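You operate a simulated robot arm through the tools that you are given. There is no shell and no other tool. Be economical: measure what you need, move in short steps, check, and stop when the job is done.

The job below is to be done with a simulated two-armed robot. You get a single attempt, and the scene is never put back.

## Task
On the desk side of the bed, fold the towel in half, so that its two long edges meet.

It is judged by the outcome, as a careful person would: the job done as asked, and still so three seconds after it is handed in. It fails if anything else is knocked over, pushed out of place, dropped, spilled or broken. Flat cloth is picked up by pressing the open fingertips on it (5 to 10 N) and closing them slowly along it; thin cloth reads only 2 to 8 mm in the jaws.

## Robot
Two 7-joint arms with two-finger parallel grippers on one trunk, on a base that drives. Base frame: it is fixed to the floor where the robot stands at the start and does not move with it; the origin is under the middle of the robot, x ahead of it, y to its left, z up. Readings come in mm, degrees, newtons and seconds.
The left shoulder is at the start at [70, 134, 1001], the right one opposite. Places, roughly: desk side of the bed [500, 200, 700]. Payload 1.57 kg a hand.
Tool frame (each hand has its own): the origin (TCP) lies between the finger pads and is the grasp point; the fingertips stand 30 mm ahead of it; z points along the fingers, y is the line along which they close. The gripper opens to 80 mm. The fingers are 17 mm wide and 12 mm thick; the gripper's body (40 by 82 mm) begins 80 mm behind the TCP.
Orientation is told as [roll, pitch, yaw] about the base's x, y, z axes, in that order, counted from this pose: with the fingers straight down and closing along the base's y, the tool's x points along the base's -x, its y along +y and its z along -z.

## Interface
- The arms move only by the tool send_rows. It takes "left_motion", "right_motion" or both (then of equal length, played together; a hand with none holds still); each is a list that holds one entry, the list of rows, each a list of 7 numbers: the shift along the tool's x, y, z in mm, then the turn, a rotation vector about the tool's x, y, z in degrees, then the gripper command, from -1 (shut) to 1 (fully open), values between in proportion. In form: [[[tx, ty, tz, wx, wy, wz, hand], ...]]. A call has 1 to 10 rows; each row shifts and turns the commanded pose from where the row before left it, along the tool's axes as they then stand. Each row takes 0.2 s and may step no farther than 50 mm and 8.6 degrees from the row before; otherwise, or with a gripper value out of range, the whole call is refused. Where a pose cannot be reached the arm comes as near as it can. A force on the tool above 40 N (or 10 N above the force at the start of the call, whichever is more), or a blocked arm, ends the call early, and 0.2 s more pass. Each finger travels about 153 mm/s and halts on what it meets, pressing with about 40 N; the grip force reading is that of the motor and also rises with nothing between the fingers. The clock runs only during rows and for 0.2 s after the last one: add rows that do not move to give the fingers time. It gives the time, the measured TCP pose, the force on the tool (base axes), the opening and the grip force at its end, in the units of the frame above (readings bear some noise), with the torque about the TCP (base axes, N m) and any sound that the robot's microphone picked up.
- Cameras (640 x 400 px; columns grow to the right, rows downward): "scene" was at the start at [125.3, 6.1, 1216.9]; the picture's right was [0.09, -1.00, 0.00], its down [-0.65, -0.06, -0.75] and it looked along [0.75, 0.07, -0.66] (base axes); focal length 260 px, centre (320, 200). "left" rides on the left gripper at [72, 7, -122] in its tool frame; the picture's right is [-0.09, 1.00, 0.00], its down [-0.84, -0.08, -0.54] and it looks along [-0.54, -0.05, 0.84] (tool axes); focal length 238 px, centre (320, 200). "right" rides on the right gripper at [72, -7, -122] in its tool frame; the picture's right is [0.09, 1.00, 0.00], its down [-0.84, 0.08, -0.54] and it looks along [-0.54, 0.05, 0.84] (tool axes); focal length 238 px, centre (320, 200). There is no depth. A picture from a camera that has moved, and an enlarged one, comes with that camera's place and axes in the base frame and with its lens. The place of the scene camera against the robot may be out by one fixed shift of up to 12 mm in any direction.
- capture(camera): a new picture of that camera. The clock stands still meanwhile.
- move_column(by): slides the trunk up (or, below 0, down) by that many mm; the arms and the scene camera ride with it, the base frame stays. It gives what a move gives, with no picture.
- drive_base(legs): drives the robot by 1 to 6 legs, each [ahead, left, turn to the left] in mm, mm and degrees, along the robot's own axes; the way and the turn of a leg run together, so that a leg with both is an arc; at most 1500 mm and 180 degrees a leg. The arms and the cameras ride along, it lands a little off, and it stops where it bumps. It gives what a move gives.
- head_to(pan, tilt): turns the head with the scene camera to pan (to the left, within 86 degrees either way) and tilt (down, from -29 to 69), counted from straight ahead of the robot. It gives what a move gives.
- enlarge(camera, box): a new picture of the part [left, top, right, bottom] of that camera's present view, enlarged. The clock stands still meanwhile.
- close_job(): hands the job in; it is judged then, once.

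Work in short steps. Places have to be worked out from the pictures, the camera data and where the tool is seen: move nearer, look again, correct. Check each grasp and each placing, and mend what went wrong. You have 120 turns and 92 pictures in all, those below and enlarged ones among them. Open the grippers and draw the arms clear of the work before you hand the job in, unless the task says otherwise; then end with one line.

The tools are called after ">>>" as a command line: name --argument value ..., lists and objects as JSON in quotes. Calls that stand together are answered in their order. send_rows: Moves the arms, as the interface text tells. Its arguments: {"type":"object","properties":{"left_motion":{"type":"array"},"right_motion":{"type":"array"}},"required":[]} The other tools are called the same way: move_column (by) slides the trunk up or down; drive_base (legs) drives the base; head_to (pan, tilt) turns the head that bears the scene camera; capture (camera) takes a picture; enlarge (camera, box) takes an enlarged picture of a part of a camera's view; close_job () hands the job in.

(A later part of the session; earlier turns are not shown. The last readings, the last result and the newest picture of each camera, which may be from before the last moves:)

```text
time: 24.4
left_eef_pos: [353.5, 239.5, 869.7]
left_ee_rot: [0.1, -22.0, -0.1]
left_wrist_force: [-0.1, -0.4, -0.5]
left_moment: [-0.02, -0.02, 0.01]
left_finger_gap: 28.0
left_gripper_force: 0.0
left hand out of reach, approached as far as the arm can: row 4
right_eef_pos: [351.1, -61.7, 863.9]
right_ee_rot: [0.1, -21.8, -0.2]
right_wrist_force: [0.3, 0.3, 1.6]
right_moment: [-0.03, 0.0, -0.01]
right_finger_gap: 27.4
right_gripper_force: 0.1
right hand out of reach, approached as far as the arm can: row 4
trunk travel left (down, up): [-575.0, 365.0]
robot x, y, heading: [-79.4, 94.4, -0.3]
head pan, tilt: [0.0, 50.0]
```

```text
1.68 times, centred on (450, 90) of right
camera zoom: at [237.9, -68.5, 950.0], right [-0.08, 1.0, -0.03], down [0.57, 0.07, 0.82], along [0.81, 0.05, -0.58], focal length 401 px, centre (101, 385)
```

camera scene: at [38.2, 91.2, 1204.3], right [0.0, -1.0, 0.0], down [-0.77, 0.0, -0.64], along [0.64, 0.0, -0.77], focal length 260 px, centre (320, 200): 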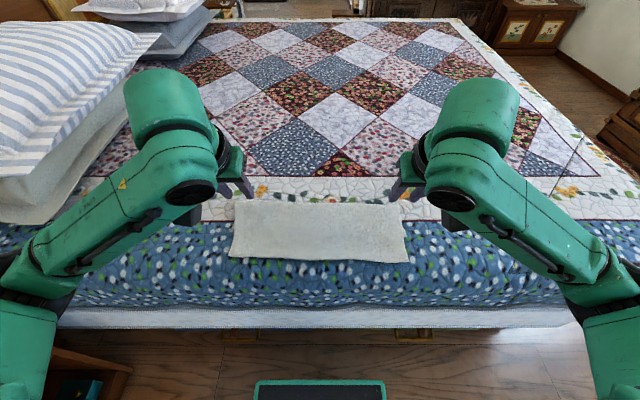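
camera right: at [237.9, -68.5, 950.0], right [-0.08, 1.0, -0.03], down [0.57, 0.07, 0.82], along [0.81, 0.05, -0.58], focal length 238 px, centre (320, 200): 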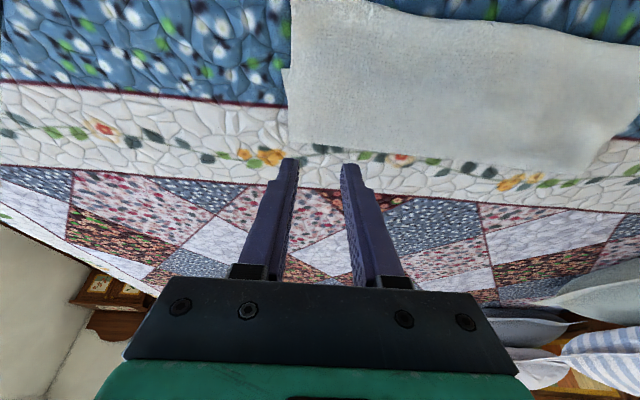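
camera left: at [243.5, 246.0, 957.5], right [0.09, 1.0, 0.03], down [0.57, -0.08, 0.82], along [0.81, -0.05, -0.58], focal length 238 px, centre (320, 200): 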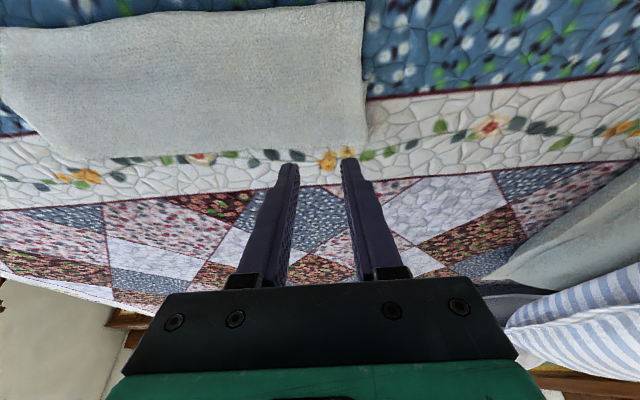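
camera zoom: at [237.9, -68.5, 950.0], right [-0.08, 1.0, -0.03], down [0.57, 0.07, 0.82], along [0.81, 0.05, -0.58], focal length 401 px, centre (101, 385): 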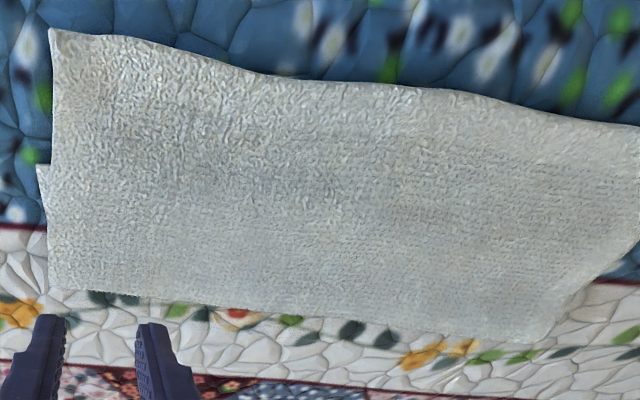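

The zoom shows the bottom layer's corners at x≈386 and ≈361 while the top edge sits at about 312 and 297. My retreat dragged the top layer about 65 mm too far. I'll re-grasp the overhanging top edge, where only one layer lies, and re-lay it; first I hover upright above it.

>>> send_rows --left_motion '[[[14.1, 1, 18, 0, 7.3, 0, 0], [11.7, 1, 19.7, 0, 7.4, 0, 0], [9, 1, 21, 0, 7.3, 0, 0], [6.3, 1, 22, 0, 0, 0, 0], [6.3, 1, 22, 0, 0, 0, 0], [0, 0, 0, 0, 0, 0, 0]]]' --right_motion '[[[15.9, 0.8, 16, 0, 7.3, 0, 0], [13.8, 0.8, 17.9, 0, 7.3, 0, 0], [11.4, 0.8, 19.5, 0, 7.2, 0, 0], [8.8, 0.8, 20.8, 0, 0, 0, 0], [8.8, 0.8, 20.8, 0, 0, 0, 0], [0, 0, 0, 0, 0, 0, 0]]]'

>>> capture --camera "left"

>>> capture --camera "right"

```text
time: 25.8
left_eef_pos: [323.1, 246.0, 760.2]
left_ee_rot: [0.0, 0.0, -0.2]
left_wrist_force: [0.1, -0.6, 0.3]
left_moment: [0.0, 0.02, 0.02]
left_finger_gap: 40.1
left_gripper_force: 0.0
right_eef_pos: [307.3, -55.6, 758.3]
right_ee_rot: [0.1, -0.1, -0.1]
right_wrist_force: [0.4, 0.2, 0.1]
right_moment: [0.01, -0.02, -0.02]
right_finger_gap: 40.0
right_gripper_force: 0.0
trunk travel left (down, up): [-575.0, 365.0]
robot x, y, heading: [-82.3, 97.0, -0.2]
head pan, tilt: [0.0, 50.0]
```

```text
58 pictures are left
camera left: at [252.9, 252.5, 883.0], right [0.09, 1.0, 0.0], down [0.84, -0.08, 0.54], along [0.54, -0.05, -0.84], focal length 238 px, centre (320, 200)
```

left: 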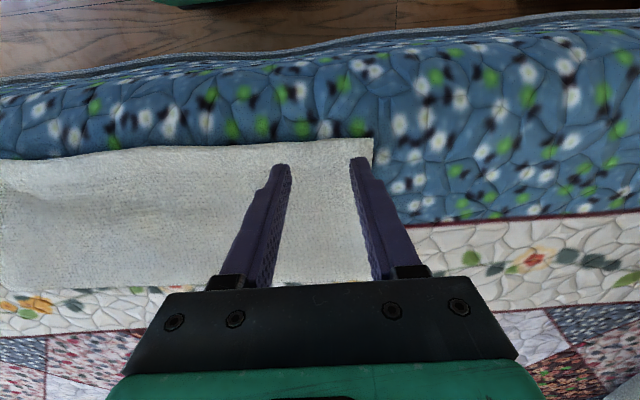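

```text
57 pictures are left
camera right: at [234.5, -63.4, 880.0], right [-0.09, 1.0, 0.0], down [0.84, 0.07, 0.54], along [0.54, 0.05, -0.84], focal length 238 px, centre (320, 200)
```

right: 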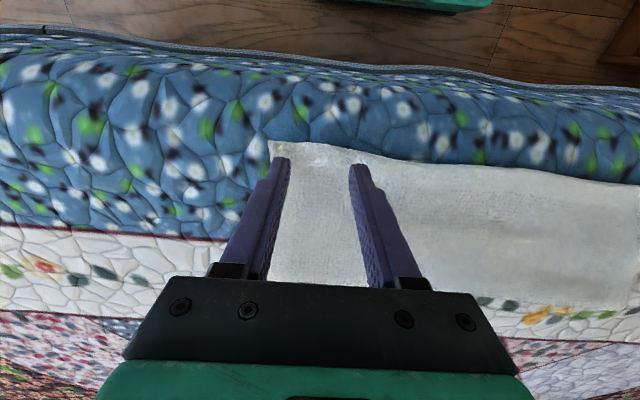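

The edges are visible with the fingers just over them. I shift 4 mm inward and descend.

>>> send_rows --left_motion '[[[-2, 0, 8, 0, 0, 0, 0], [-2, 0, 8, 0, 0, 0, 0], [0, 0, 5, 0, 0, 0, 0], [0, 0, 3, 0, 0, 0, 0], [0, 0, 0, 0, 0, 0, 0]]]' --right_motion '[[[-2, 0, 8, 0, 0, 0, 0], [-2, 0, 7, 0, 0, 0, 0], [0, 0, 4, 0, 0, 0, 0], [0, 0, 3, 0, 0, 0, 0], [0, 0, 0, 0, 0, 0, 0]]]'

```text
time: 27.0
left_eef_pos: [327.0, 245.3, 736.6]
left_ee_rot: [0.0, 0.0, -0.1]
left_wrist_force: [0.0, -0.4, 0.3]
left_moment: [-0.01, 0.02, 0.01]
left_finger_gap: 39.8
left_gripper_force: 0.0
right_eef_pos: [310.0, -57.1, 736.7]
right_ee_rot: [0.1, -0.2, 0.0]
right_wrist_force: [0.4, 0.2, 0.1]
right_moment: [0.02, -0.01, 0.02]
right_finger_gap: 40.0
right_gripper_force: 0.0
trunk travel left (down, up): [-575.0, 365.0]
robot x, y, heading: [-83.4, 87.8, -0.2]
head pan, tilt: [0.0, 50.0]
```

No contact yet, so I go on in small steps.

>>> send_rows --left_motion '[[[0, 0, 2, 0, 0, 0, 0], [0, 0, 2, 0, 0, 0, 0], [0, 0, 0, 0, 0, 0, 0]]]' --right_motion '[[[0, 0, 2, 0, 0, 0, 0], [0, 0, 2, 0, 0, 0, 0], [0, 0, 0, 0, 0, 0, 0]]]'

```text
time: 27.8
left_eef_pos: [327.3, 245.4, 734.6]
left_ee_rot: [0.0, -0.1, 0.0]
left_wrist_force: [2.4, 0.6, 8.7]
left_moment: [0.06, -0.1, 0.0]
left_finger_gap: 40.1
left_gripper_force: 0.0
right_eef_pos: [310.4, -57.0, 734.5]
right_ee_rot: [0.0, -0.3, -0.2]
right_wrist_force: [1.0, 1.2, 3.2]
right_moment: [0.03, -0.03, 0.0]
right_finger_gap: 40.1
right_gripper_force: 0.1
trunk travel left (down, up): [-575.0, 365.0]
robot x, y, heading: [-79.9, 92.6, 0.1]
head pan, tilt: [0.0, 50.0]
```

In contact: left 8.7 N, right 3.2 N. I lower the right hand 1 mm and close both slowly.

>>> send_rows --left_motion '[[[0, 0, 0, 0, 0, 0, -0.05], [0, 0, 0, 0, 0, 0, -0.12], [0, 0, 0, 0, 0, 0, -0.19], [0, 0, 0, 0, 0, 0, -0.26], [0, 0, 0, 0, 0, 0, -0.33], [0, 0, 0, 0, 0, 0, -0.4], [0, 0, 0, 0, 0, 0, -0.47], [0, 0, 0, 0, 0, 0, -0.54]]]' --right_motion '[[[0, 0, 1, 0, 0, 0, 0], [0, 0, 0, 0, 0, 0, -0.12], [0, 0, 0, 0, 0, 0, -0.19], [0, 0, 0, 0, 0, 0, -0.26], [0, 0, 0, 0, 0, 0, -0.33], [0, 0, 0, 0, 0, 0, -0.4], [0, 0, 0, 0, 0, 0, -0.47], [0, 0, 0, 0, 0, 0, -0.54]]]'

>>> send_rows --left_motion '[[[0, 0, 0, 0, 0, 0, -0.6], [0, 0, 0, 0, 0, 0, -0.67], [0, 0, 0, 0, 0, 0, -0.74], [0, 0, 0, 0, 0, 0, -0.81], [0, 0, 0, 0, 0, 0, -0.88], [0, 0, 0, 0, 0, 0, -0.95], [0, 0, 0, 0, 0, 0, -1], [0, 0, 0, 0, 0, 0, -1], [0, 0, 0, 0, 0, 0, -1]]]' --right_motion '[[[0, 0, 0, 0, 0, 0, -0.6], [0, 0, 0, 0, 0, 0, -0.67], [0, 0, 0, 0, 0, 0, -0.74], [0, 0, 0, 0, 0, 0, -0.81], [0, 0, 0, 0, 0, 0, -0.88], [0, 0, 0, 0, 0, 0, -0.95], [0, 0, 0, 0, 0, 0, -1], [0, 0, 0, 0, 0, 0, -1], [0, 0, 0, 0, 0, 0, -1]]]'

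>>> send_rows --left_motion '[[[-5, -3, -10, 0, 0, 0, -1], [-5, -3, -10, 0, 0, 0, -1], [-5, -2, -10, 0, 0, 0, -1], [0, 0, 0, 0, 0, 0, -1]]]' --right_motion '[[[-5, 3, -10, 0, 0, 0, -1], [-5, 3, -10, 0, 0, 0, -1], [-5, 2, -10, 0, 0, 0, -1], [0, 0, 0, 0, 0, 0, -1]]]'

>>> capture --camera "left"

>>> capture --camera "right"

```text
time: 29.6
left_eef_pos: [327.3, 245.3, 734.0]
left_ee_rot: [0.0, -0.1, -0.2]
left_wrist_force: [1.3, -1.4, 8.7]
left_moment: [-0.09, -0.02, 0.01]
left_finger_gap: 19.4
left_gripper_force: 0.4
right_eef_pos: [309.2, -55.9, 733.1]
right_ee_rot: [0.1, -0.2, -0.1]
right_wrist_force: [0.1, 0.1, 10.7]
right_moment: [0.01, -0.05, -0.01]
right_finger_gap: 16.9
right_gripper_force: 0.0
trunk travel left (down, up): [-575.0, 365.0]
robot x, y, heading: [-84.0, 91.5, -0.1]
head pan, tilt: [0.0, 50.0]
```

```text
time: 31.6
left_eef_pos: [326.2, 245.0, 734.5]
left_ee_rot: [0.0, -0.1, -0.2]
left_wrist_force: [-1.1, -3.7, 7.8]
left_moment: [-0.09, 0.02, -0.03]
left_finger_gap: 4.2
left_gripper_force: 24.5
right_eef_pos: [309.6, -56.8, 733.2]
right_ee_rot: [0.1, -0.3, -0.1]
right_wrist_force: [0.0, 3.3, 9.2]
right_moment: [0.12, 0.03, 0.08]
right_finger_gap: 4.0
right_gripper_force: 24.8
trunk travel left (down, up): [-575.0, 365.0]
robot x, y, heading: [-80.2, 94.9, -0.1]
head pan, tilt: [0.0, 50.0]
```

```text
time: 32.6
left_eef_pos: [341.0, 238.2, 764.0]
left_ee_rot: [-0.1, -0.1, -0.1]
left_wrist_force: [-1.1, -1.0, 0.6]
left_moment: [-0.02, -0.01, 0.03]
left_finger_gap: 4.1
left_gripper_force: 24.7
right_eef_pos: [325.7, -48.2, 762.7]
right_ee_rot: [0.0, -0.1, -0.2]
right_wrist_force: [0.2, 0.3, 0.4]
right_moment: [0.04, 0.0, 0.0]
right_finger_gap: 3.6
right_gripper_force: 24.3
trunk travel left (down, up): [-575.0, 365.0]
robot x, y, heading: [-83.3, 95.4, -0.1]
head pan, tilt: [0.0, 50.0]
```

```text
56 pictures are left
camera left: at [271.8, 244.3, 885.4], right [0.09, 1.0, 0.0], down [0.84, -0.08, 0.54], along [0.54, -0.05, -0.84], focal length 238 px, centre (320, 200)
```

left: 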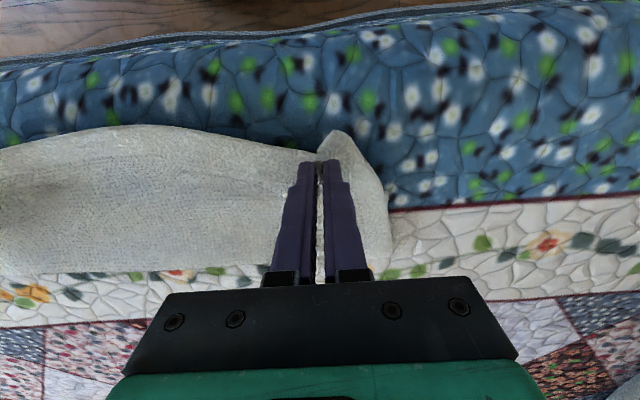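

```text
55 pictures are left
camera right: at [252.9, -56.0, 884.8], right [-0.09, 1.0, 0.0], down [0.84, 0.07, 0.54], along [0.54, 0.05, -0.84], focal length 238 px, centre (320, 200)
```

right: 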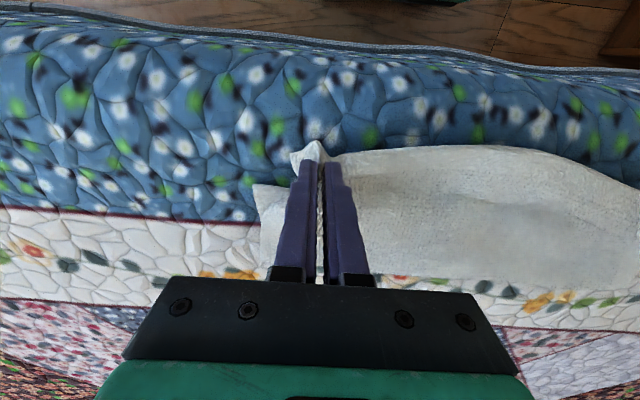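

Both grips hold the top layer. I lift it up and forward past the fold to let the cloth reset, then check.

>>> send_rows --left_motion '[[[-9, 0, -15, 0, 0, 0, -1], [-9, 0, -15, 0, 0, 0, -1], [-18, 1, -13, 0, 0, 0, -1], [-18, 1, -12, 0, 0, 0, -1], [-22, 1, -9, 0, 0, 0, -1], [-23, 1, -8, 0, 0, 0, -1], [-25, 1, -6, 0, 0, 0, -1], [-25, 1, -4, 0, 0, 0, -1], [-30, 0, -2, 0, 0, 0, -1], [0, 0, 0, 0, 0, 0, -1]]]' --right_motion '[[[-9, 0, -15, 0, 0, 0, -1], [-9, 0, -15, 0, 0, 0, -1], [-17, -1, -13, 0, 0, 0, -1], [-17, -1, -12, 0, 0, 0, -1], [-21, -1, -9, 0, 0, 0, -1], [-22, -1, -8, 0, 0, 0, -1], [-24, -1, -6, 0, 0, 0, -1], [-24, -1, -4, 0, 0, 0, -1], [-29, 0, -2, 0, 0, 0, -1], [0, 0, 0, 0, 0, 0, -1]]]'

>>> capture --camera "scene"

>>> capture --camera "left"

>>> capture --camera "right"

```text
time: 34.8
left_eef_pos: [521.2, 245.5, 847.6]
left_ee_rot: [0.0, -0.1, -0.1]
left_wrist_force: [-0.3, -2.6, -0.3]
left_moment: [-0.05, 0.0, 0.04]
left_finger_gap: 3.7
left_gripper_force: 24.5
right_eef_pos: [496.8, -55.2, 846.4]
right_ee_rot: [0.1, -0.2, -0.1]
right_wrist_force: [0.4, 1.8, 0.2]
right_moment: [0.04, 0.02, 0.02]
right_finger_gap: 3.5
right_gripper_force: 24.5
trunk travel left (down, up): [-575.0, 365.0]
robot x, y, heading: [-78.2, 90.4, -0.3]
head pan, tilt: [0.0, 50.0]
```

```text
54 pictures are left
camera scene: at [37.7, 91.4, 1204.3], right [0.0, -1.0, 0.0], down [-0.77, 0.0, -0.64], along [0.64, 0.0, -0.77], focal length 260 px, centre (320, 200)
```

scene: 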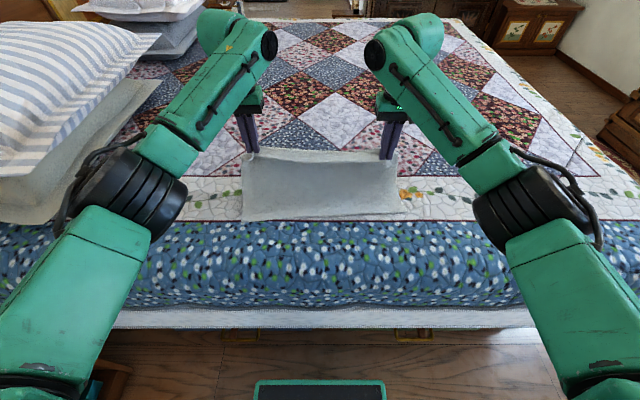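

```text
53 pictures are left
camera left: at [450.5, 251.5, 969.6], right [0.1, 1.0, 0.0], down [0.84, -0.08, 0.54], along [0.54, -0.05, -0.84], focal length 238 px, centre (320, 200)
```

left: 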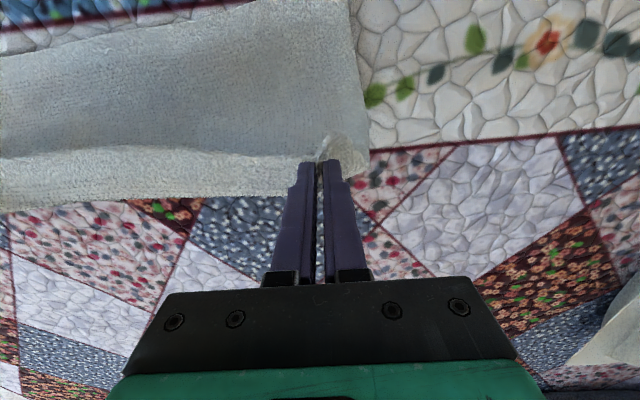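

```text
52 pictures are left
camera right: at [424.0, -63.1, 968.7], right [-0.09, 1.0, 0.0], down [0.83, 0.08, 0.55], along [0.54, 0.05, -0.84], focal length 238 px, centre (320, 200)
```

right: 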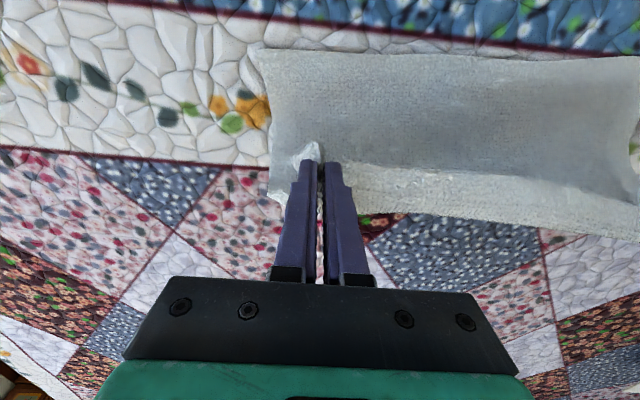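

The whole towel slid forward, because friction is low. I zoom the scene to locate the bottom near edge accurately.

>>> enlarge --camera "scene" --box '[220, 120, 420, 245]'

```text
3.20 times, centred on (320, 182) of scene
camera zoom: at [37.7, 91.4, 1204.3], right [0.0, -1.0, 0.0], down [-0.77, 0.0, -0.64], along [0.64, 0.0, -0.77], focal length 832 px, centre (320, 256)
```

zoom: 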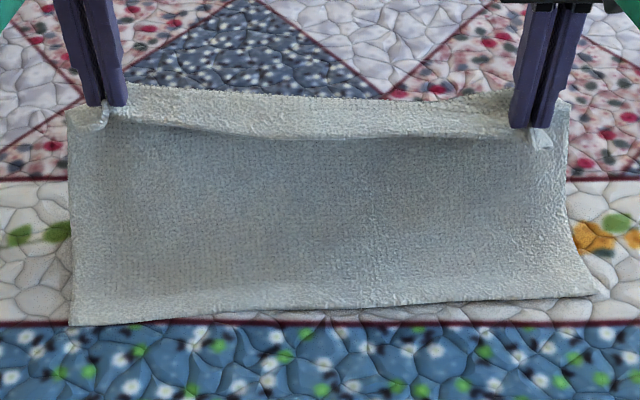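

The bottom near edge runs from about (402, 275) to (432, −124). I lay the top edge down toward that line in an arc with upright fingers, stopping just above.

>>> send_rows --left_motion '[[[15, -2, 5.3, 0, 0, 0, -1], [15, -2, 5.3, 0, 0, 0, -1], [16.5, -3, 9.5, 0, 0, 0, -1], [16.5, -3, 9.5, 0, 0, 0, -1], [12.5, -3, 14.5, 0, 0, 0, -1], [12.5, -2, 14.5, 0, 0, 0, -1], [12, 0, 27, 0, 0, 0, -1], [6, 0, 16, 0, 0, 0, -1], [2, 0, 3, 0, 0, 0, -1], [0, 0, 0, 0, 0, 0, -1]]]' --right_motion '[[[6.5, -3, 11, 0, 0, 0, -1], [6.5, -3, 11, 0, 0, 0, -1], [10, -3, 9.5, 0, 0, 0, -1], [10, -3, 9.5, 0, 0, 0, -1], [7.5, -3, 12.5, 0, 0, 0, -1], [7.5, -3, 12.5, 0, 0, 0, -1], [7, -2, 21, 0, 0, 0, -1], [4, 0, 15, 0, 0, 0, -1], [2, 0, 2, 0, 0, 0, -1], [0, 0, 0, 0, 0, 0, -1]]]'

>>> capture --camera "scene"

>>> capture --camera "left"

>>> capture --camera "right"

```text
time: 37.0
left_eef_pos: [411.8, 229.0, 743.0]
left_ee_rot: [0.0, 0.0, -0.1]
left_wrist_force: [0.3, -1.6, 0.0]
left_moment: [-0.12, 0.03, -0.04]
left_finger_gap: 3.9
left_gripper_force: 24.2
right_eef_pos: [437.8, -75.3, 741.3]
right_ee_rot: [0.1, -0.2, 0.0]
right_wrist_force: [0.8, 2.7, 0.8]
right_moment: [0.06, -0.02, 0.08]
right_finger_gap: 3.6
right_gripper_force: 25.2
trunk travel left (down, up): [-575.0, 365.0]
robot x, y, heading: [-76.5, 95.4, -0.3]
head pan, tilt: [0.0, 50.0]
```

```text
50 pictures are left
camera scene: at [38.5, 91.3, 1204.2], right [0.0, -1.0, 0.0], down [-0.77, 0.0, -0.64], along [0.64, 0.0, -0.77], focal length 260 px, centre (320, 200)
```

scene: 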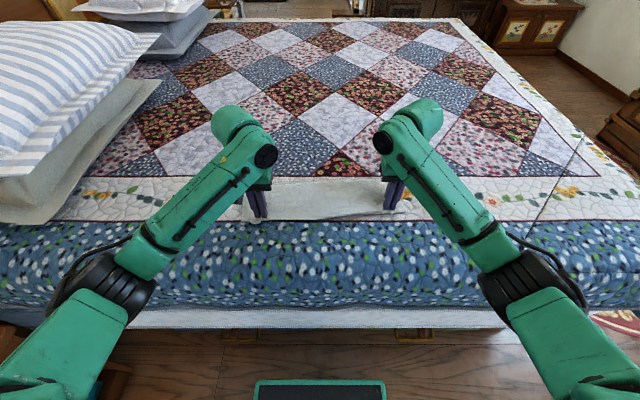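

```text
49 pictures are left
camera left: at [342.7, 235.3, 865.0], right [0.09, 1.0, 0.0], down [0.84, -0.08, 0.54], along [0.54, -0.05, -0.84], focal length 238 px, centre (320, 200)
```

left: 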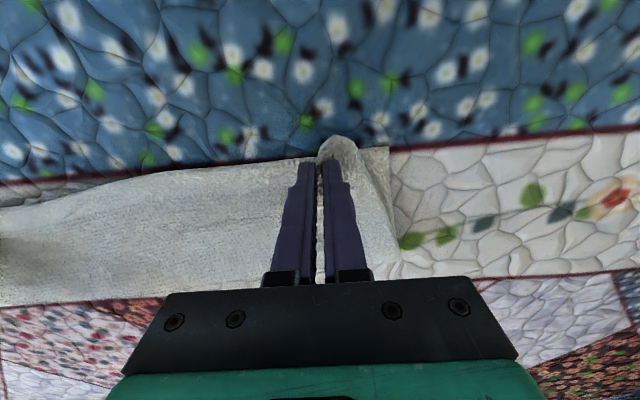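

```text
48 pictures are left
camera right: at [364.6, -82.4, 862.9], right [-0.09, 1.0, 0.0], down [0.84, 0.07, 0.54], along [0.54, 0.05, -0.84], focal length 238 px, centre (320, 200)
```

right: 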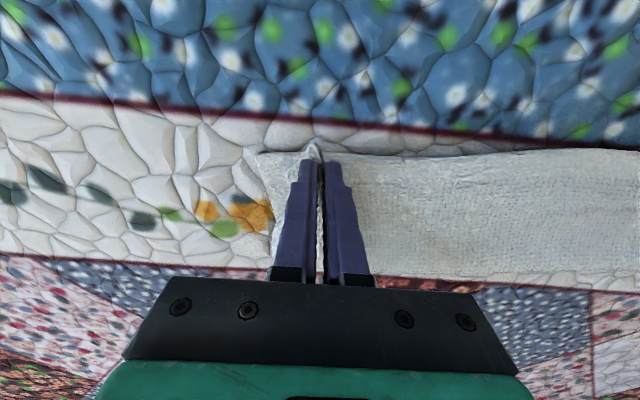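

The top edge lines up with the bottom corners at (406, 279) and (432, −129). I lower the last few mm, open wide slowly, and rise a little straight up.

>>> send_rows --left_motion '[[[0, 0, 3, 0, 0, 0, -1], [0, 0, 2, 0, 0, 0, -1], [0, 0, 0, 0, 0, 0, -0.85], [0, 0, 0, 0, 0, 0, -0.7], [0, 0, 0, 0, 0, 0, -0.5], [0, 0, 0, 0, 0, 0, -0.3], [0, 0, 0, 0, 0, 0, -0.1], [0, 0, 0, 0, 0, 0, -0.1]]]' --right_motion '[[[0, 0, 3, 0, 0, 0, -1], [0, 0, 1, 0, 0, 0, -1], [0, 0, 0, 0, 0, 0, -0.85], [0, 0, 0, 0, 0, 0, -0.7], [0, 0, 0, 0, 0, 0, -0.5], [0, 0, 0, 0, 0, 0, -0.3], [0, 0, 0, 0, 0, 0, -0.1], [0, 0, 0, 0, 0, 0, -0.1]]]'

>>> capture --camera "left"

>>> capture --camera "right"

```text
time: 38.8
left_eef_pos: [412.4, 229.0, 738.1]
left_ee_rot: [0.0, 0.0, -0.1]
left_wrist_force: [-0.2, -0.4, 1.5]
left_moment: [0.03, 0.04, 0.0]
left_finger_gap: 34.3
left_gripper_force: 0.0
right_eef_pos: [436.0, -75.5, 737.7]
right_ee_rot: [0.1, -0.2, -0.1]
right_wrist_force: [-0.7, -0.1, 1.9]
right_moment: [-0.01, 0.02, 0.01]
right_finger_gap: 34.0
right_gripper_force: 0.0
trunk travel left (down, up): [-575.0, 365.0]
robot x, y, heading: [-80.2, 93.3, -0.1]
head pan, tilt: [0.0, 50.0]
```

```text
47 pictures are left
camera left: at [342.0, 235.1, 861.0], right [0.09, 1.0, 0.0], down [0.84, -0.08, 0.54], along [0.54, -0.05, -0.84], focal length 238 px, centre (320, 200)
```

left: 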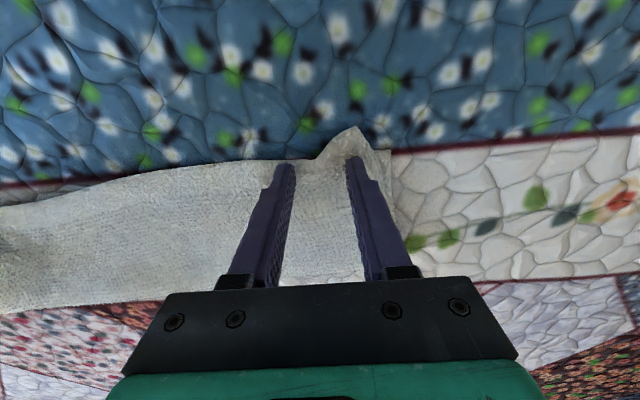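

```text
46 pictures are left
camera right: at [363.9, -82.6, 860.2], right [-0.09, 1.0, 0.0], down [0.83, 0.07, 0.55], along [0.54, 0.05, -0.84], focal length 238 px, centre (320, 200)
```

right: 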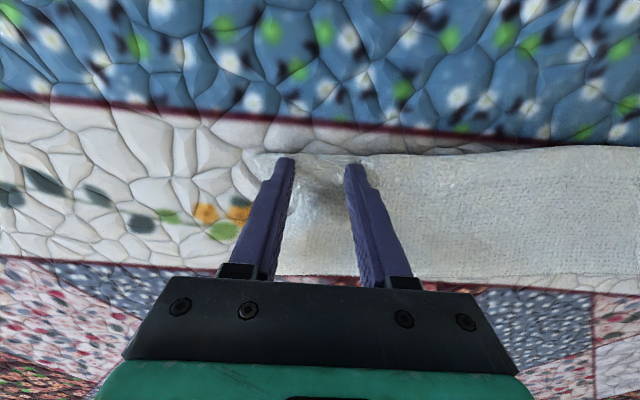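

Released cleanly on both sides. I rise straight up with the fingers still open.

>>> send_rows --left_motion '[[[0, 0, -5, 0, 0, 0, -0.1], [0, 0, -10, 0, 0, 0, -0.1], [0, 0, -25, 0, 0, 0, -0.1], [0, 0, -40, 0, 0, 0, -0.1], [0, 0, -40, 0, 0, 0, -0.1], [0, 0, 0, 0, 0, 0, -0.1]]]' --right_motion '[[[0, 0, -5, 0, 0, 0, -0.1], [0, 0, -10, 0, 0, 0, -0.1], [0, 0, -25, 0, 0, 0, -0.1], [0, 0, -40, 0, 0, 0, -0.1], [0, 0, -40, 0, 0, 0, -0.1], [0, 0, 0, 0, 0, 0, -0.1]]]'

>>> capture --camera "left"

>>> capture --camera "right"

>>> enlarge --camera "scene" --box '[220, 140, 420, 265]'

```text
time: 40.2
left_eef_pos: [413.4, 228.7, 856.7]
left_ee_rot: [0.0, 0.2, 0.0]
left_wrist_force: [-0.3, 0.1, 0.5]
left_moment: [-0.01, 0.0, -0.01]
left_finger_gap: 35.9
left_gripper_force: 0.1
right_eef_pos: [438.5, -74.8, 857.0]
right_ee_rot: [0.1, -0.1, -0.2]
right_wrist_force: [0.0, 0.2, 0.2]
right_moment: [0.02, 0.01, -0.02]
right_finger_gap: 36.1
right_gripper_force: 0.0
trunk travel left (down, up): [-575.0, 365.0]
robot x, y, heading: [-80.8, 95.1, -0.1]
head pan, tilt: [0.0, 50.0]
```

```text
45 pictures are left
camera left: at [343.0, 235.3, 979.0], right [0.09, 1.0, 0.0], down [0.84, -0.08, 0.54], along [0.54, -0.05, -0.84], focal length 238 px, centre (320, 200)
```

left: 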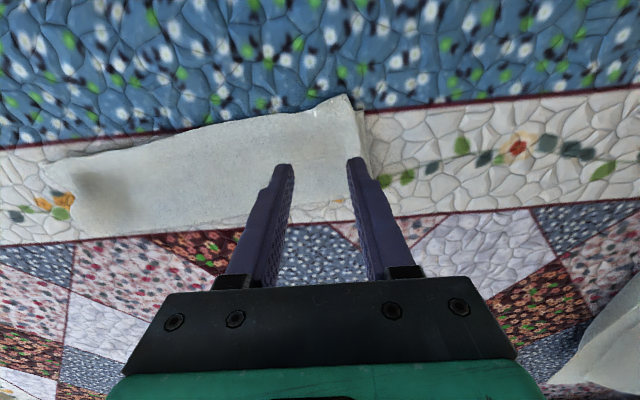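

```text
44 pictures are left
camera right: at [365.4, -82.5, 979.9], right [-0.09, 1.0, 0.0], down [0.84, 0.07, 0.54], along [0.54, 0.05, -0.84], focal length 238 px, centre (320, 200)
```

right: 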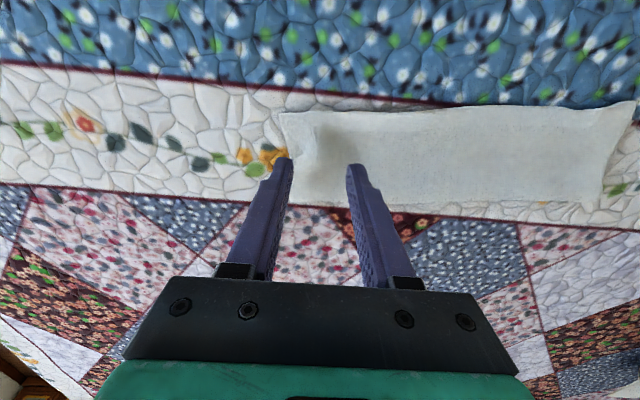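

```text
3.20 times, centred on (320, 202) of scene
camera zoom: at [39.2, 91.2, 1204.1], right [0.0, -1.0, 0.0], down [-0.77, 0.0, -0.64], along [0.64, 0.0, -0.77], focal length 832 px, centre (320, 192)
```

zoom: 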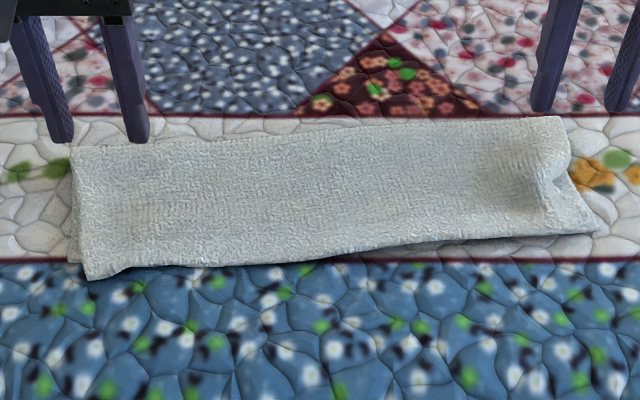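

Much better. I zoom on both ends to judge how well the edges meet.

>>> enlarge --camera "left" --box '[30, 70, 390, 250]'

>>> enlarge --camera "right" --box '[260, 80, 640, 230]'

>>> enlarge --camera "scene" --box '[350, 165, 420, 225]'

>>> enlarge --camera "scene" --box '[225, 175, 345, 240]'

```text
1.78 times, centred on (210, 160) of left
camera zoom: at [343.0, 235.3, 979.0], right [0.09, 1.0, 0.0], down [0.84, -0.08, 0.54], along [0.54, -0.05, -0.84], focal length 424 px, centre (516, 271)
```

zoom: 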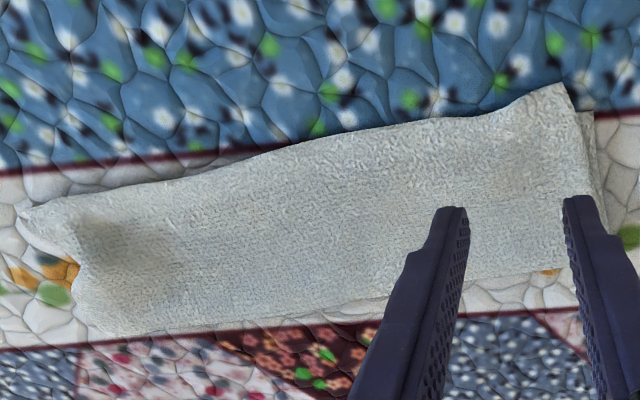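

```text
1.68 times, centred on (450, 155) of right
camera zoom: at [365.4, -82.5, 979.9], right [-0.09, 1.0, 0.0], down [0.84, 0.07, 0.54], along [0.54, 0.05, -0.84], focal length 401 px, centre (101, 276)
```

zoom: 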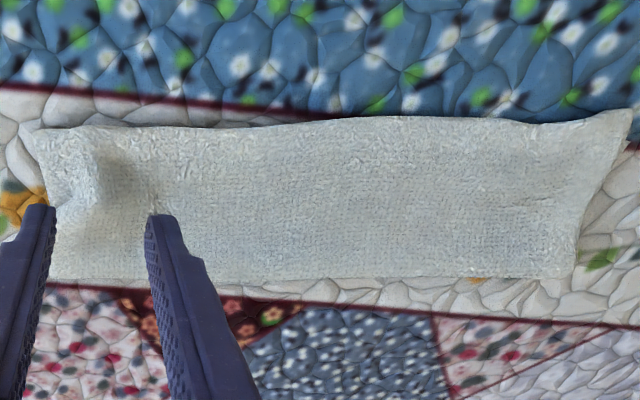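

```text
6.67 times, centred on (385, 195) of scene
camera zoom: at [39.2, 91.2, 1204.1], right [0.0, -1.0, 0.0], down [-0.77, 0.0, -0.64], along [0.64, 0.0, -0.77], focal length 1733 px, centre (-113, 233)
```

zoom: 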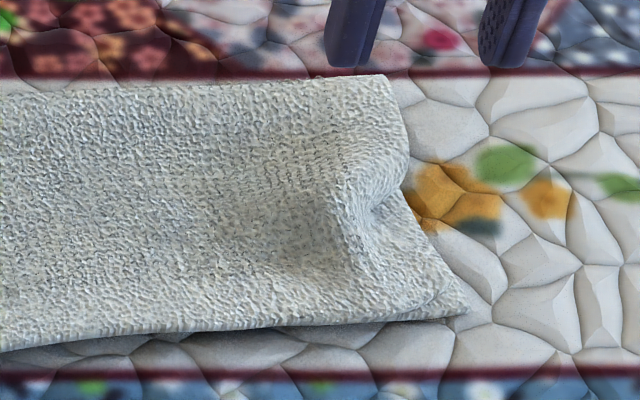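

```text
5.33 times, centred on (285, 208) of scene
camera zoom: at [39.2, 91.2, 1204.1], right [0.0, -1.0, 0.0], down [-0.77, 0.0, -0.64], along [0.64, 0.0, -0.77], focal length 1386 px, centre (507, 160)
```

zoom: 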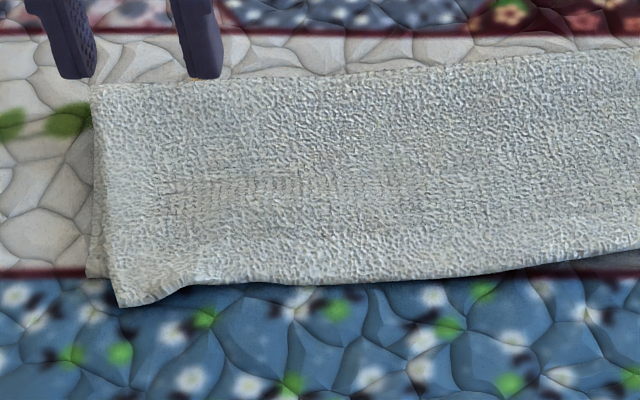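

The right end meets well, but the left top corner overhangs to (389, 261) against the bottom corner at (407, 277). I'll re-pinch just the overhanging strip at the left and shift it by about (+15, +14).

>>> send_rows --left_motion '[[[4, 3, 35, 0, 0, 0, -0.4], [4, 3, 35, 0, 0, 0, -0.4], [4, 3, 28, 0, 0, 0, -0.4], [0, 0, 12, 0, 0, 0, -0.4], [0, 0, 0, 0, 0, 0, -0.4]]]'

>>> capture --camera "left"

```text
time: 41.4
left_eef_pos: [400.0, 239.3, 747.6]
left_ee_rot: [0.1, 0.0, -0.1]
left_wrist_force: [0.7, -0.3, -0.8]
left_moment: [0.0, 0.01, -0.01]
left_finger_gap: 23.9
left_gripper_force: 0.1
right_eef_pos: [437.5, -75.2, 858.4]
right_ee_rot: [0.1, -0.2, -0.2]
right_wrist_force: [0.0, 0.1, -0.6]
right_moment: [0.01, -0.01, 0.0]
right_finger_gap: 36.0
right_gripper_force: 0.0
trunk travel left (down, up): [-575.0, 365.0]
robot x, y, heading: [-78.7, 90.9, -0.0]
head pan, tilt: [0.0, 50.0]
```

```text
38 pictures are left
camera left: at [330.7, 244.7, 869.6], right [0.09, 1.0, 0.0], down [0.84, -0.08, 0.54], along [0.54, -0.05, -0.84], focal length 238 px, centre (320, 200)
```

left: 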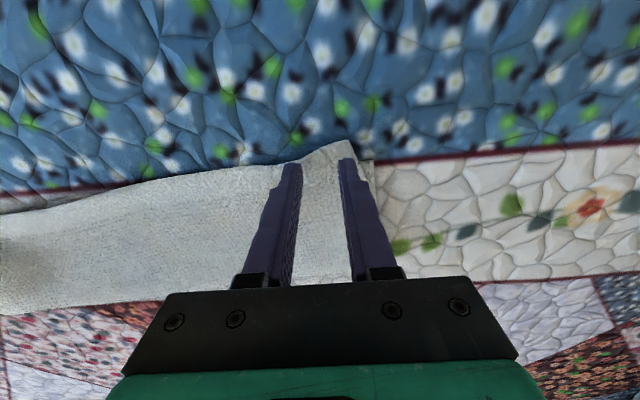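

The fingers straddle the corner bump at the edge. I descend to contact.

>>> send_rows --left_motion '[[[0, 0, 5, 0, 0, 0, -0.4], [0, 0, 4, 0, 0, 0, -0.4], [0, 0, 3, 0, 0, 0, -0.4], [0, 0, 0, 0, 0, 0, -0.4]]]'

```text
time: 42.4
left_eef_pos: [401.1, 237.6, 736.1]
left_ee_rot: [-0.1, -0.2, -0.1]
left_wrist_force: [2.1, -0.6, 4.7]
left_moment: [-0.04, -0.1, -0.02]
left_finger_gap: 24.2
left_gripper_force: 0.0
right_eef_pos: [437.7, -74.9, 858.5]
right_ee_rot: [0.1, -0.2, -0.2]
right_wrist_force: [-0.7, -0.5, -0.1]
right_moment: [-0.01, 0.03, 0.0]
right_finger_gap: 35.6
right_gripper_force: 0.1
trunk travel left (down, up): [-575.0, 365.0]
robot x, y, heading: [-80.2, 93.7, 0.0]
head pan, tilt: [0.0, 50.0]
```

Contact at 4.7 N. I close slowly and lift slightly to check what is held.

>>> send_rows --left_motion '[[[0, 0, 0.5, 0, 0, 0, -0.47], [0, 0, 0, 0, 0, 0, -0.54], [0, 0, 0, 0, 0, 0, -0.61], [0, 0, 0, 0, 0, 0, -0.68], [0, 0, 0, 0, 0, 0, -0.75], [0, 0, 0, 0, 0, 0, -0.82], [0, 0, 0, 0, 0, 0, -0.9], [0, 0, 0, 0, 0, 0, -1], [0, 0, 0, 0, 0, 0, -1], [0, 0, 0, 0, 0, 0, -1]]]'

>>> send_rows --left_motion '[[[0, 0, -10, 0, 0, 0, -1], [0, 0, -10, 0, 0, 0, -1], [0, 0, 0, 0, 0, 0, -1]]]'

>>> capture --camera "left"

>>> enlarge --camera "scene" --box '[220, 140, 420, 265]'

```text
time: 44.6
left_eef_pos: [400.9, 238.2, 735.5]
left_ee_rot: [0.0, -0.1, -0.2]
left_wrist_force: [-2.3, 0.9, 6.8]
left_moment: [0.01, -0.02, 0.02]
left_finger_gap: 0.0
left_gripper_force: 21.1
right_eef_pos: [435.5, -75.2, 858.1]
right_ee_rot: [0.2, -0.2, -0.1]
right_wrist_force: [0.4, 0.0, 0.6]
right_moment: [0.0, 0.0, 0.0]
right_finger_gap: 36.2
right_gripper_force: 0.0
trunk travel left (down, up): [-575.0, 365.0]
robot x, y, heading: [-76.7, 93.7, -0.0]
head pan, tilt: [0.0, 50.0]
```

```text
time: 45.4
left_eef_pos: [400.5, 238.8, 754.6]
left_ee_rot: [0.0, 0.0, 0.1]
left_wrist_force: [1.1, 0.4, 0.5]
left_moment: [0.03, -0.01, 0.0]
left_finger_gap: 0.0
left_gripper_force: 20.7
right_eef_pos: [438.3, -74.9, 859.2]
right_ee_rot: [0.1, -0.3, -0.1]
right_wrist_force: [-0.1, -1.0, 0.0]
right_moment: [0.01, 0.02, 0.02]
right_finger_gap: 35.9
right_gripper_force: 0.1
trunk travel left (down, up): [-575.0, 365.0]
robot x, y, heading: [-81.0, 93.9, 0.1]
head pan, tilt: [0.0, 50.0]
```

```text
37 pictures are left
camera left: at [330.7, 244.5, 877.8], right [0.09, 1.0, 0.0], down [0.84, -0.08, 0.54], along [0.54, -0.05, -0.84], focal length 238 px, centre (320, 200)
```

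left: 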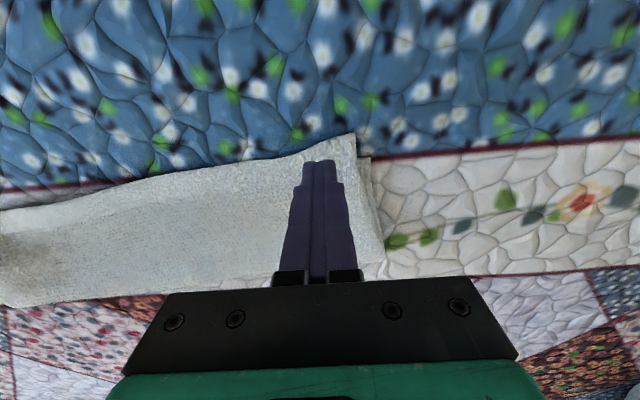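

```text
3.20 times, centred on (320, 202) of scene
camera zoom: at [38.7, 91.3, 1204.2], right [0.0, -1.0, 0.0], down [-0.77, 0.0, -0.64], along [0.64, 0.0, -0.77], focal length 832 px, centre (320, 192)
```

zoom: 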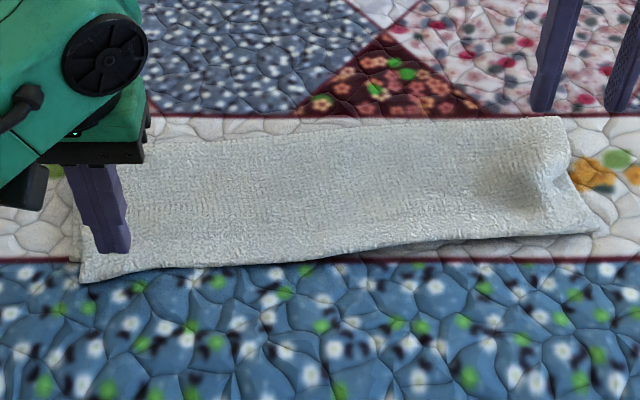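

The pinch slipped because it was too narrow and light. I retry with a wider opening and more pressure.

>>> send_rows --left_motion '[[[0, 0, 0, 0, 0, 0, -0.05], [-0.5, -2, 8, 0, 0, 0, -0.05], [-0.5, -1, 6, 0, 0, 0, -0.05], [0, 0, 4, 0, 0, 0, -0.05], [0, 0, 2, 0, 0, 0, -0.05], [0, 0, 0, 0, 0, 0, -0.05]]]'

```text
time: 46.8
left_eef_pos: [402.3, 236.0, 736.1]
left_ee_rot: [0.0, -0.1, -0.1]
left_wrist_force: [1.8, 2.6, 8.1]
left_moment: [0.06, -0.14, 0.08]
left_finger_gap: 38.0
left_gripper_force: 0.0
right_eef_pos: [436.1, -74.2, 857.7]
right_ee_rot: [0.1, -0.2, -0.1]
right_wrist_force: [-0.3, -0.5, 0.3]
right_moment: [0.01, -0.04, 0.01]
right_finger_gap: 36.0
right_gripper_force: 0.0
trunk travel left (down, up): [-575.0, 365.0]
robot x, y, heading: [-79.1, 93.7, 0.0]
head pan, tilt: [0.0, 50.0]
```

Pressed at 8 N. I close slowly and check.

>>> send_rows --left_motion '[[[0, 0, 0.5, 0, 0, 0, -0.13], [0, 0, 0, 0, 0, 0, -0.2], [0, 0, 0, 0, 0, 0, -0.27], [0, 0, 0, 0, 0, 0, -0.34], [0, 0, 0, 0, 0, 0, -0.41], [0, 0, 0, 0, 0, 0, -0.48], [0, 0, 0, 0, 0, 0, -0.55], [0, 0, 0, 0, 0, 0, -0.6]]]'

>>> send_rows --left_motion '[[[0, 0, 0, 0, 0, 0, -0.67], [0, 0, 0, 0, 0, 0, -0.74], [0, 0, 0, 0, 0, 0, -0.81], [0, 0, 0, 0, 0, 0, -0.88], [0, 0, 0, 0, 0, 0, -0.95], [0, 0, 0, 0, 0, 0, -1], [0, 0, 0, 0, 0, 0, -1], [0, 0, 0, 0, 0, 0, -1]]]'

>>> capture --camera "left"

```text
time: 48.6
left_eef_pos: [400.9, 235.4, 734.9]
left_ee_rot: [0.0, 0.0, -0.1]
left_wrist_force: [-0.9, -1.0, 11.1]
left_moment: [-0.02, -0.08, -0.01]
left_finger_gap: 16.1
left_gripper_force: 0.2
right_eef_pos: [436.5, -74.9, 858.2]
right_ee_rot: [0.2, -0.2, -0.2]
right_wrist_force: [-0.2, -0.3, 0.2]
right_moment: [-0.02, -0.02, -0.01]
right_finger_gap: 36.0
right_gripper_force: 0.2
trunk travel left (down, up): [-575.0, 365.0]
robot x, y, heading: [-82.0, 93.0, -0.2]
head pan, tilt: [0.0, 50.0]
```

```text
time: 50.4
left_eef_pos: [400.7, 234.8, 734.5]
left_ee_rot: [0.1, -0.1, -0.2]
left_wrist_force: [-1.7, -0.6, 10.7]
left_moment: [-0.05, -0.03, -0.04]
left_finger_gap: 4.9
left_gripper_force: 25.0
right_eef_pos: [435.5, -74.9, 859.2]
right_ee_rot: [0.0, -0.3, -0.1]
right_wrist_force: [0.1, -0.4, -0.6]
right_moment: [-0.02, -0.01, 0.01]
right_finger_gap: 35.9
right_gripper_force: 0.0
trunk travel left (down, up): [-575.0, 365.0]
robot x, y, heading: [-78.2, 90.1, -0.0]
head pan, tilt: [0.0, 50.0]
```

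```text
35 pictures are left
camera left: at [330.7, 240.7, 857.9], right [0.09, 1.0, 0.0], down [0.84, -0.08, 0.54], along [0.54, -0.05, -0.84], focal length 238 px, centre (320, 200)
```

left: 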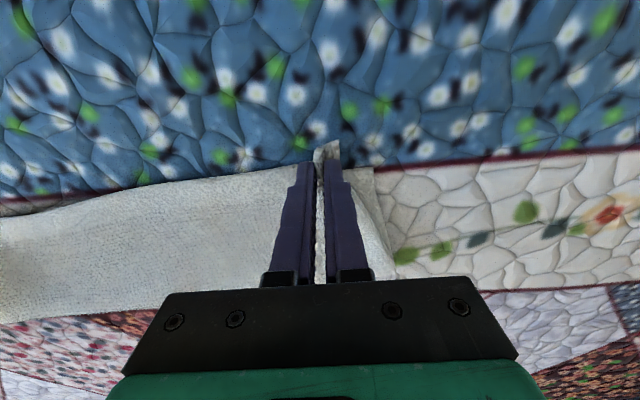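

The grip reads 4.9 mm. I lift 20 mm and shift forward and outward, then look.

>>> send_rows --left_motion '[[[0, 0, -10, 0, 0, 0, -1], [-4, 0, -10, 0, 0, 0, -1], [-5, 4, -2, 0, 0, 0, -1], [-6, 5, 0, 0, 0, 0, -1], [0, 4, 0, 0, 0, 0, -1], [0, 0, 0, 0, 0, 0, -1]]]'

>>> capture --camera "left"

>>> enlarge --camera "scene" --box '[220, 140, 420, 265]'

```text
time: 51.8
left_eef_pos: [418.0, 248.6, 757.0]
left_ee_rot: [-0.1, 0.1, -0.1]
left_wrist_force: [-1.1, -0.8, 0.4]
left_moment: [-0.01, 0.02, -0.03]
left_finger_gap: 4.7
left_gripper_force: 24.5
right_eef_pos: [437.0, -74.2, 858.8]
right_ee_rot: [0.1, -0.2, -0.3]
right_wrist_force: [0.6, -0.2, 0.4]
right_moment: [-0.01, 0.0, 0.01]
right_finger_gap: 36.0
right_gripper_force: 0.0
trunk travel left (down, up): [-575.0, 365.0]
robot x, y, heading: [-77.3, 95.4, 0.2]
head pan, tilt: [0.0, 50.0]
```

```text
34 pictures are left
camera left: at [347.5, 254.6, 879.6], right [0.09, 1.0, 0.0], down [0.84, -0.08, 0.54], along [0.54, -0.05, -0.84], focal length 238 px, centre (320, 200)
```

left: 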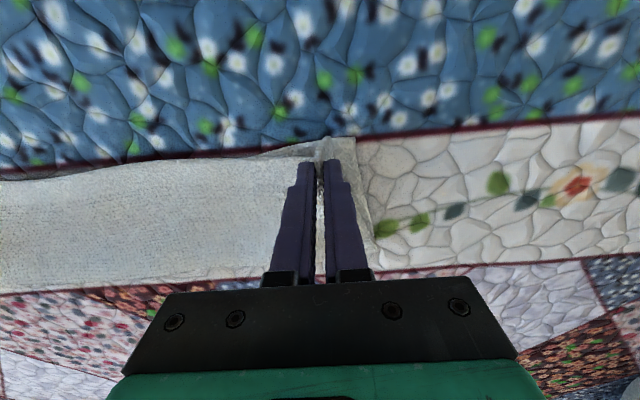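

```text
3.20 times, centred on (320, 202) of scene
camera zoom: at [38.5, 91.1, 1204.2], right [0.0, -1.0, 0.0], down [-0.77, 0.0, -0.64], along [0.64, 0.0, -0.77], focal length 832 px, centre (320, 192)
```

zoom: 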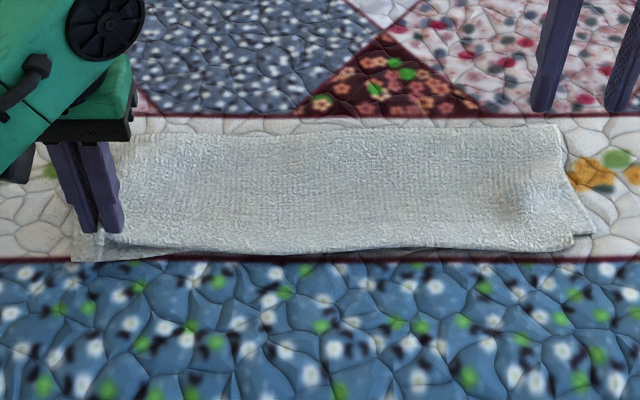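

The bottom corner at (407, 276) is visible and undisturbed, and the ridge edge is right over it. I lower, open slowly, and rise straight up.

>>> send_rows --left_motion '[[[0, -1, 8, 0, 0, 0, -1], [0, -1, 7, 0, 0, 0, -1], [0, 0, 3, 0, 0, 0, -1], [0, 0, 0, 0, 0, 0, -0.85], [0, 0, 0, 0, 0, 0, -0.7], [0, 0, 0, 0, 0, 0, -0.5], [0, 0, 0, 0, 0, 0, -0.3], [0, 0, 0, 0, 0, 0, -0.1], [0, 0, 0, 0, 0, 0, -0.1]]]'

>>> send_rows --left_motion '[[[0, 0, -5, 0, 0, 0, -0.1], [0, 0, -10, 0, 0, 0, -0.1], [0, 0, -25, 0, 0, 0, -0.1], [0, 0, -40, 0, 0, 0, -0.1], [0, 0, -40, 0, 0, 0, -0.1], [0, 0, 0, 0, 0, 0, -0.1]]]'

>>> enlarge --camera "left" --box '[30, 70, 390, 250]'

>>> enlarge --camera "scene" --box '[220, 140, 420, 265]'

>>> enlarge --camera "right" --box '[260, 80, 640, 230]'

```text
time: 53.8
left_eef_pos: [417.2, 246.2, 739.1]
left_ee_rot: [0.0, 0.1, -0.2]
left_wrist_force: [-0.6, -0.2, 1.7]
left_moment: [-0.04, -0.01, -0.02]
left_finger_gap: 34.9
left_gripper_force: 0.1
right_eef_pos: [435.7, -75.1, 858.1]
right_ee_rot: [0.1, -0.2, -0.1]
right_wrist_force: [0.3, 0.1, 0.2]
right_moment: [-0.01, -0.01, 0.01]
right_finger_gap: 35.9
right_gripper_force: 0.0
trunk travel left (down, up): [-575.0, 365.0]
robot x, y, heading: [-80.6, 96.3, 0.3]
head pan, tilt: [0.0, 50.0]
```

```text
time: 55.2
left_eef_pos: [418.2, 245.5, 856.1]
left_ee_rot: [-0.1, 0.0, -0.1]
left_wrist_force: [-0.5, -0.1, -0.8]
left_moment: [-0.05, 0.0, -0.01]
left_finger_gap: 35.9
left_gripper_force: 0.0
right_eef_pos: [436.8, -74.3, 858.0]
right_ee_rot: [0.1, 0.0, 0.0]
right_wrist_force: [0.0, -0.1, 0.4]
right_moment: [0.03, -0.01, -0.04]
right_finger_gap: 36.2
right_gripper_force: 0.1
trunk travel left (down, up): [-575.0, 365.0]
robot x, y, heading: [-78.1, 90.8, 0.0]
head pan, tilt: [0.0, 50.0]
```

```text
1.78 times, centred on (210, 160) of left
camera zoom: at [348.0, 251.3, 980.0], right [0.09, 1.0, 0.0], down [0.84, -0.08, 0.54], along [0.54, -0.05, -0.84], focal length 424 px, centre (516, 271)
```

zoom: 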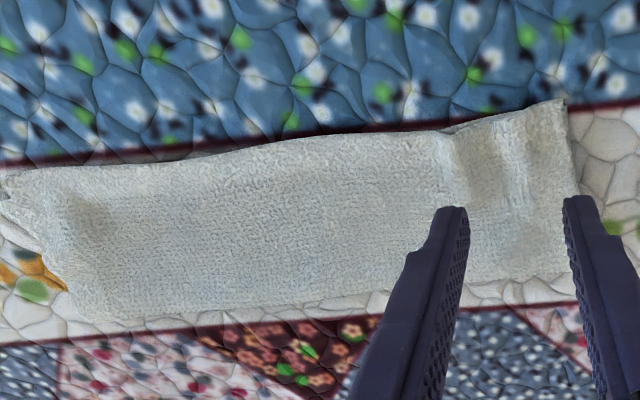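

```text
3.20 times, centred on (320, 202) of scene
camera zoom: at [38.8, 91.4, 1204.2], right [0.0, -1.0, 0.0], down [-0.77, 0.0, -0.64], along [0.64, 0.0, -0.77], focal length 832 px, centre (320, 192)
```

zoom: 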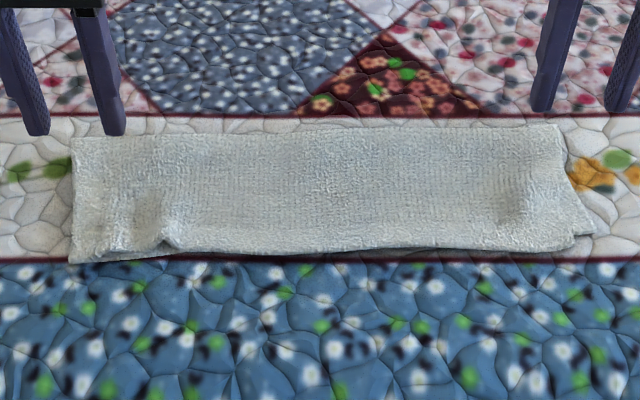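

```text
1.68 times, centred on (450, 155) of right
camera zoom: at [365.1, -82.3, 979.9], right [-0.09, 1.0, 0.0], down [0.84, 0.07, 0.54], along [0.54, 0.05, -0.84], focal length 401 px, centre (101, 276)
```

zoom: 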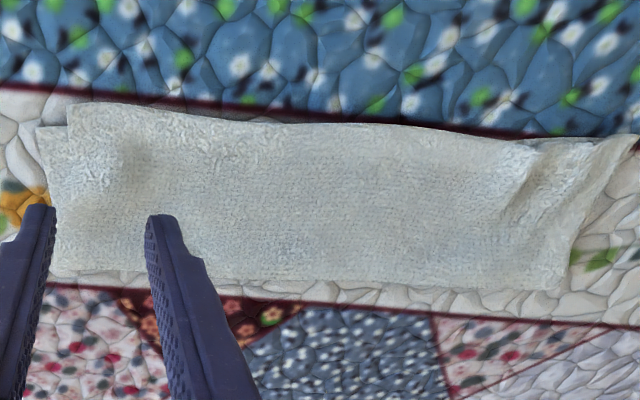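

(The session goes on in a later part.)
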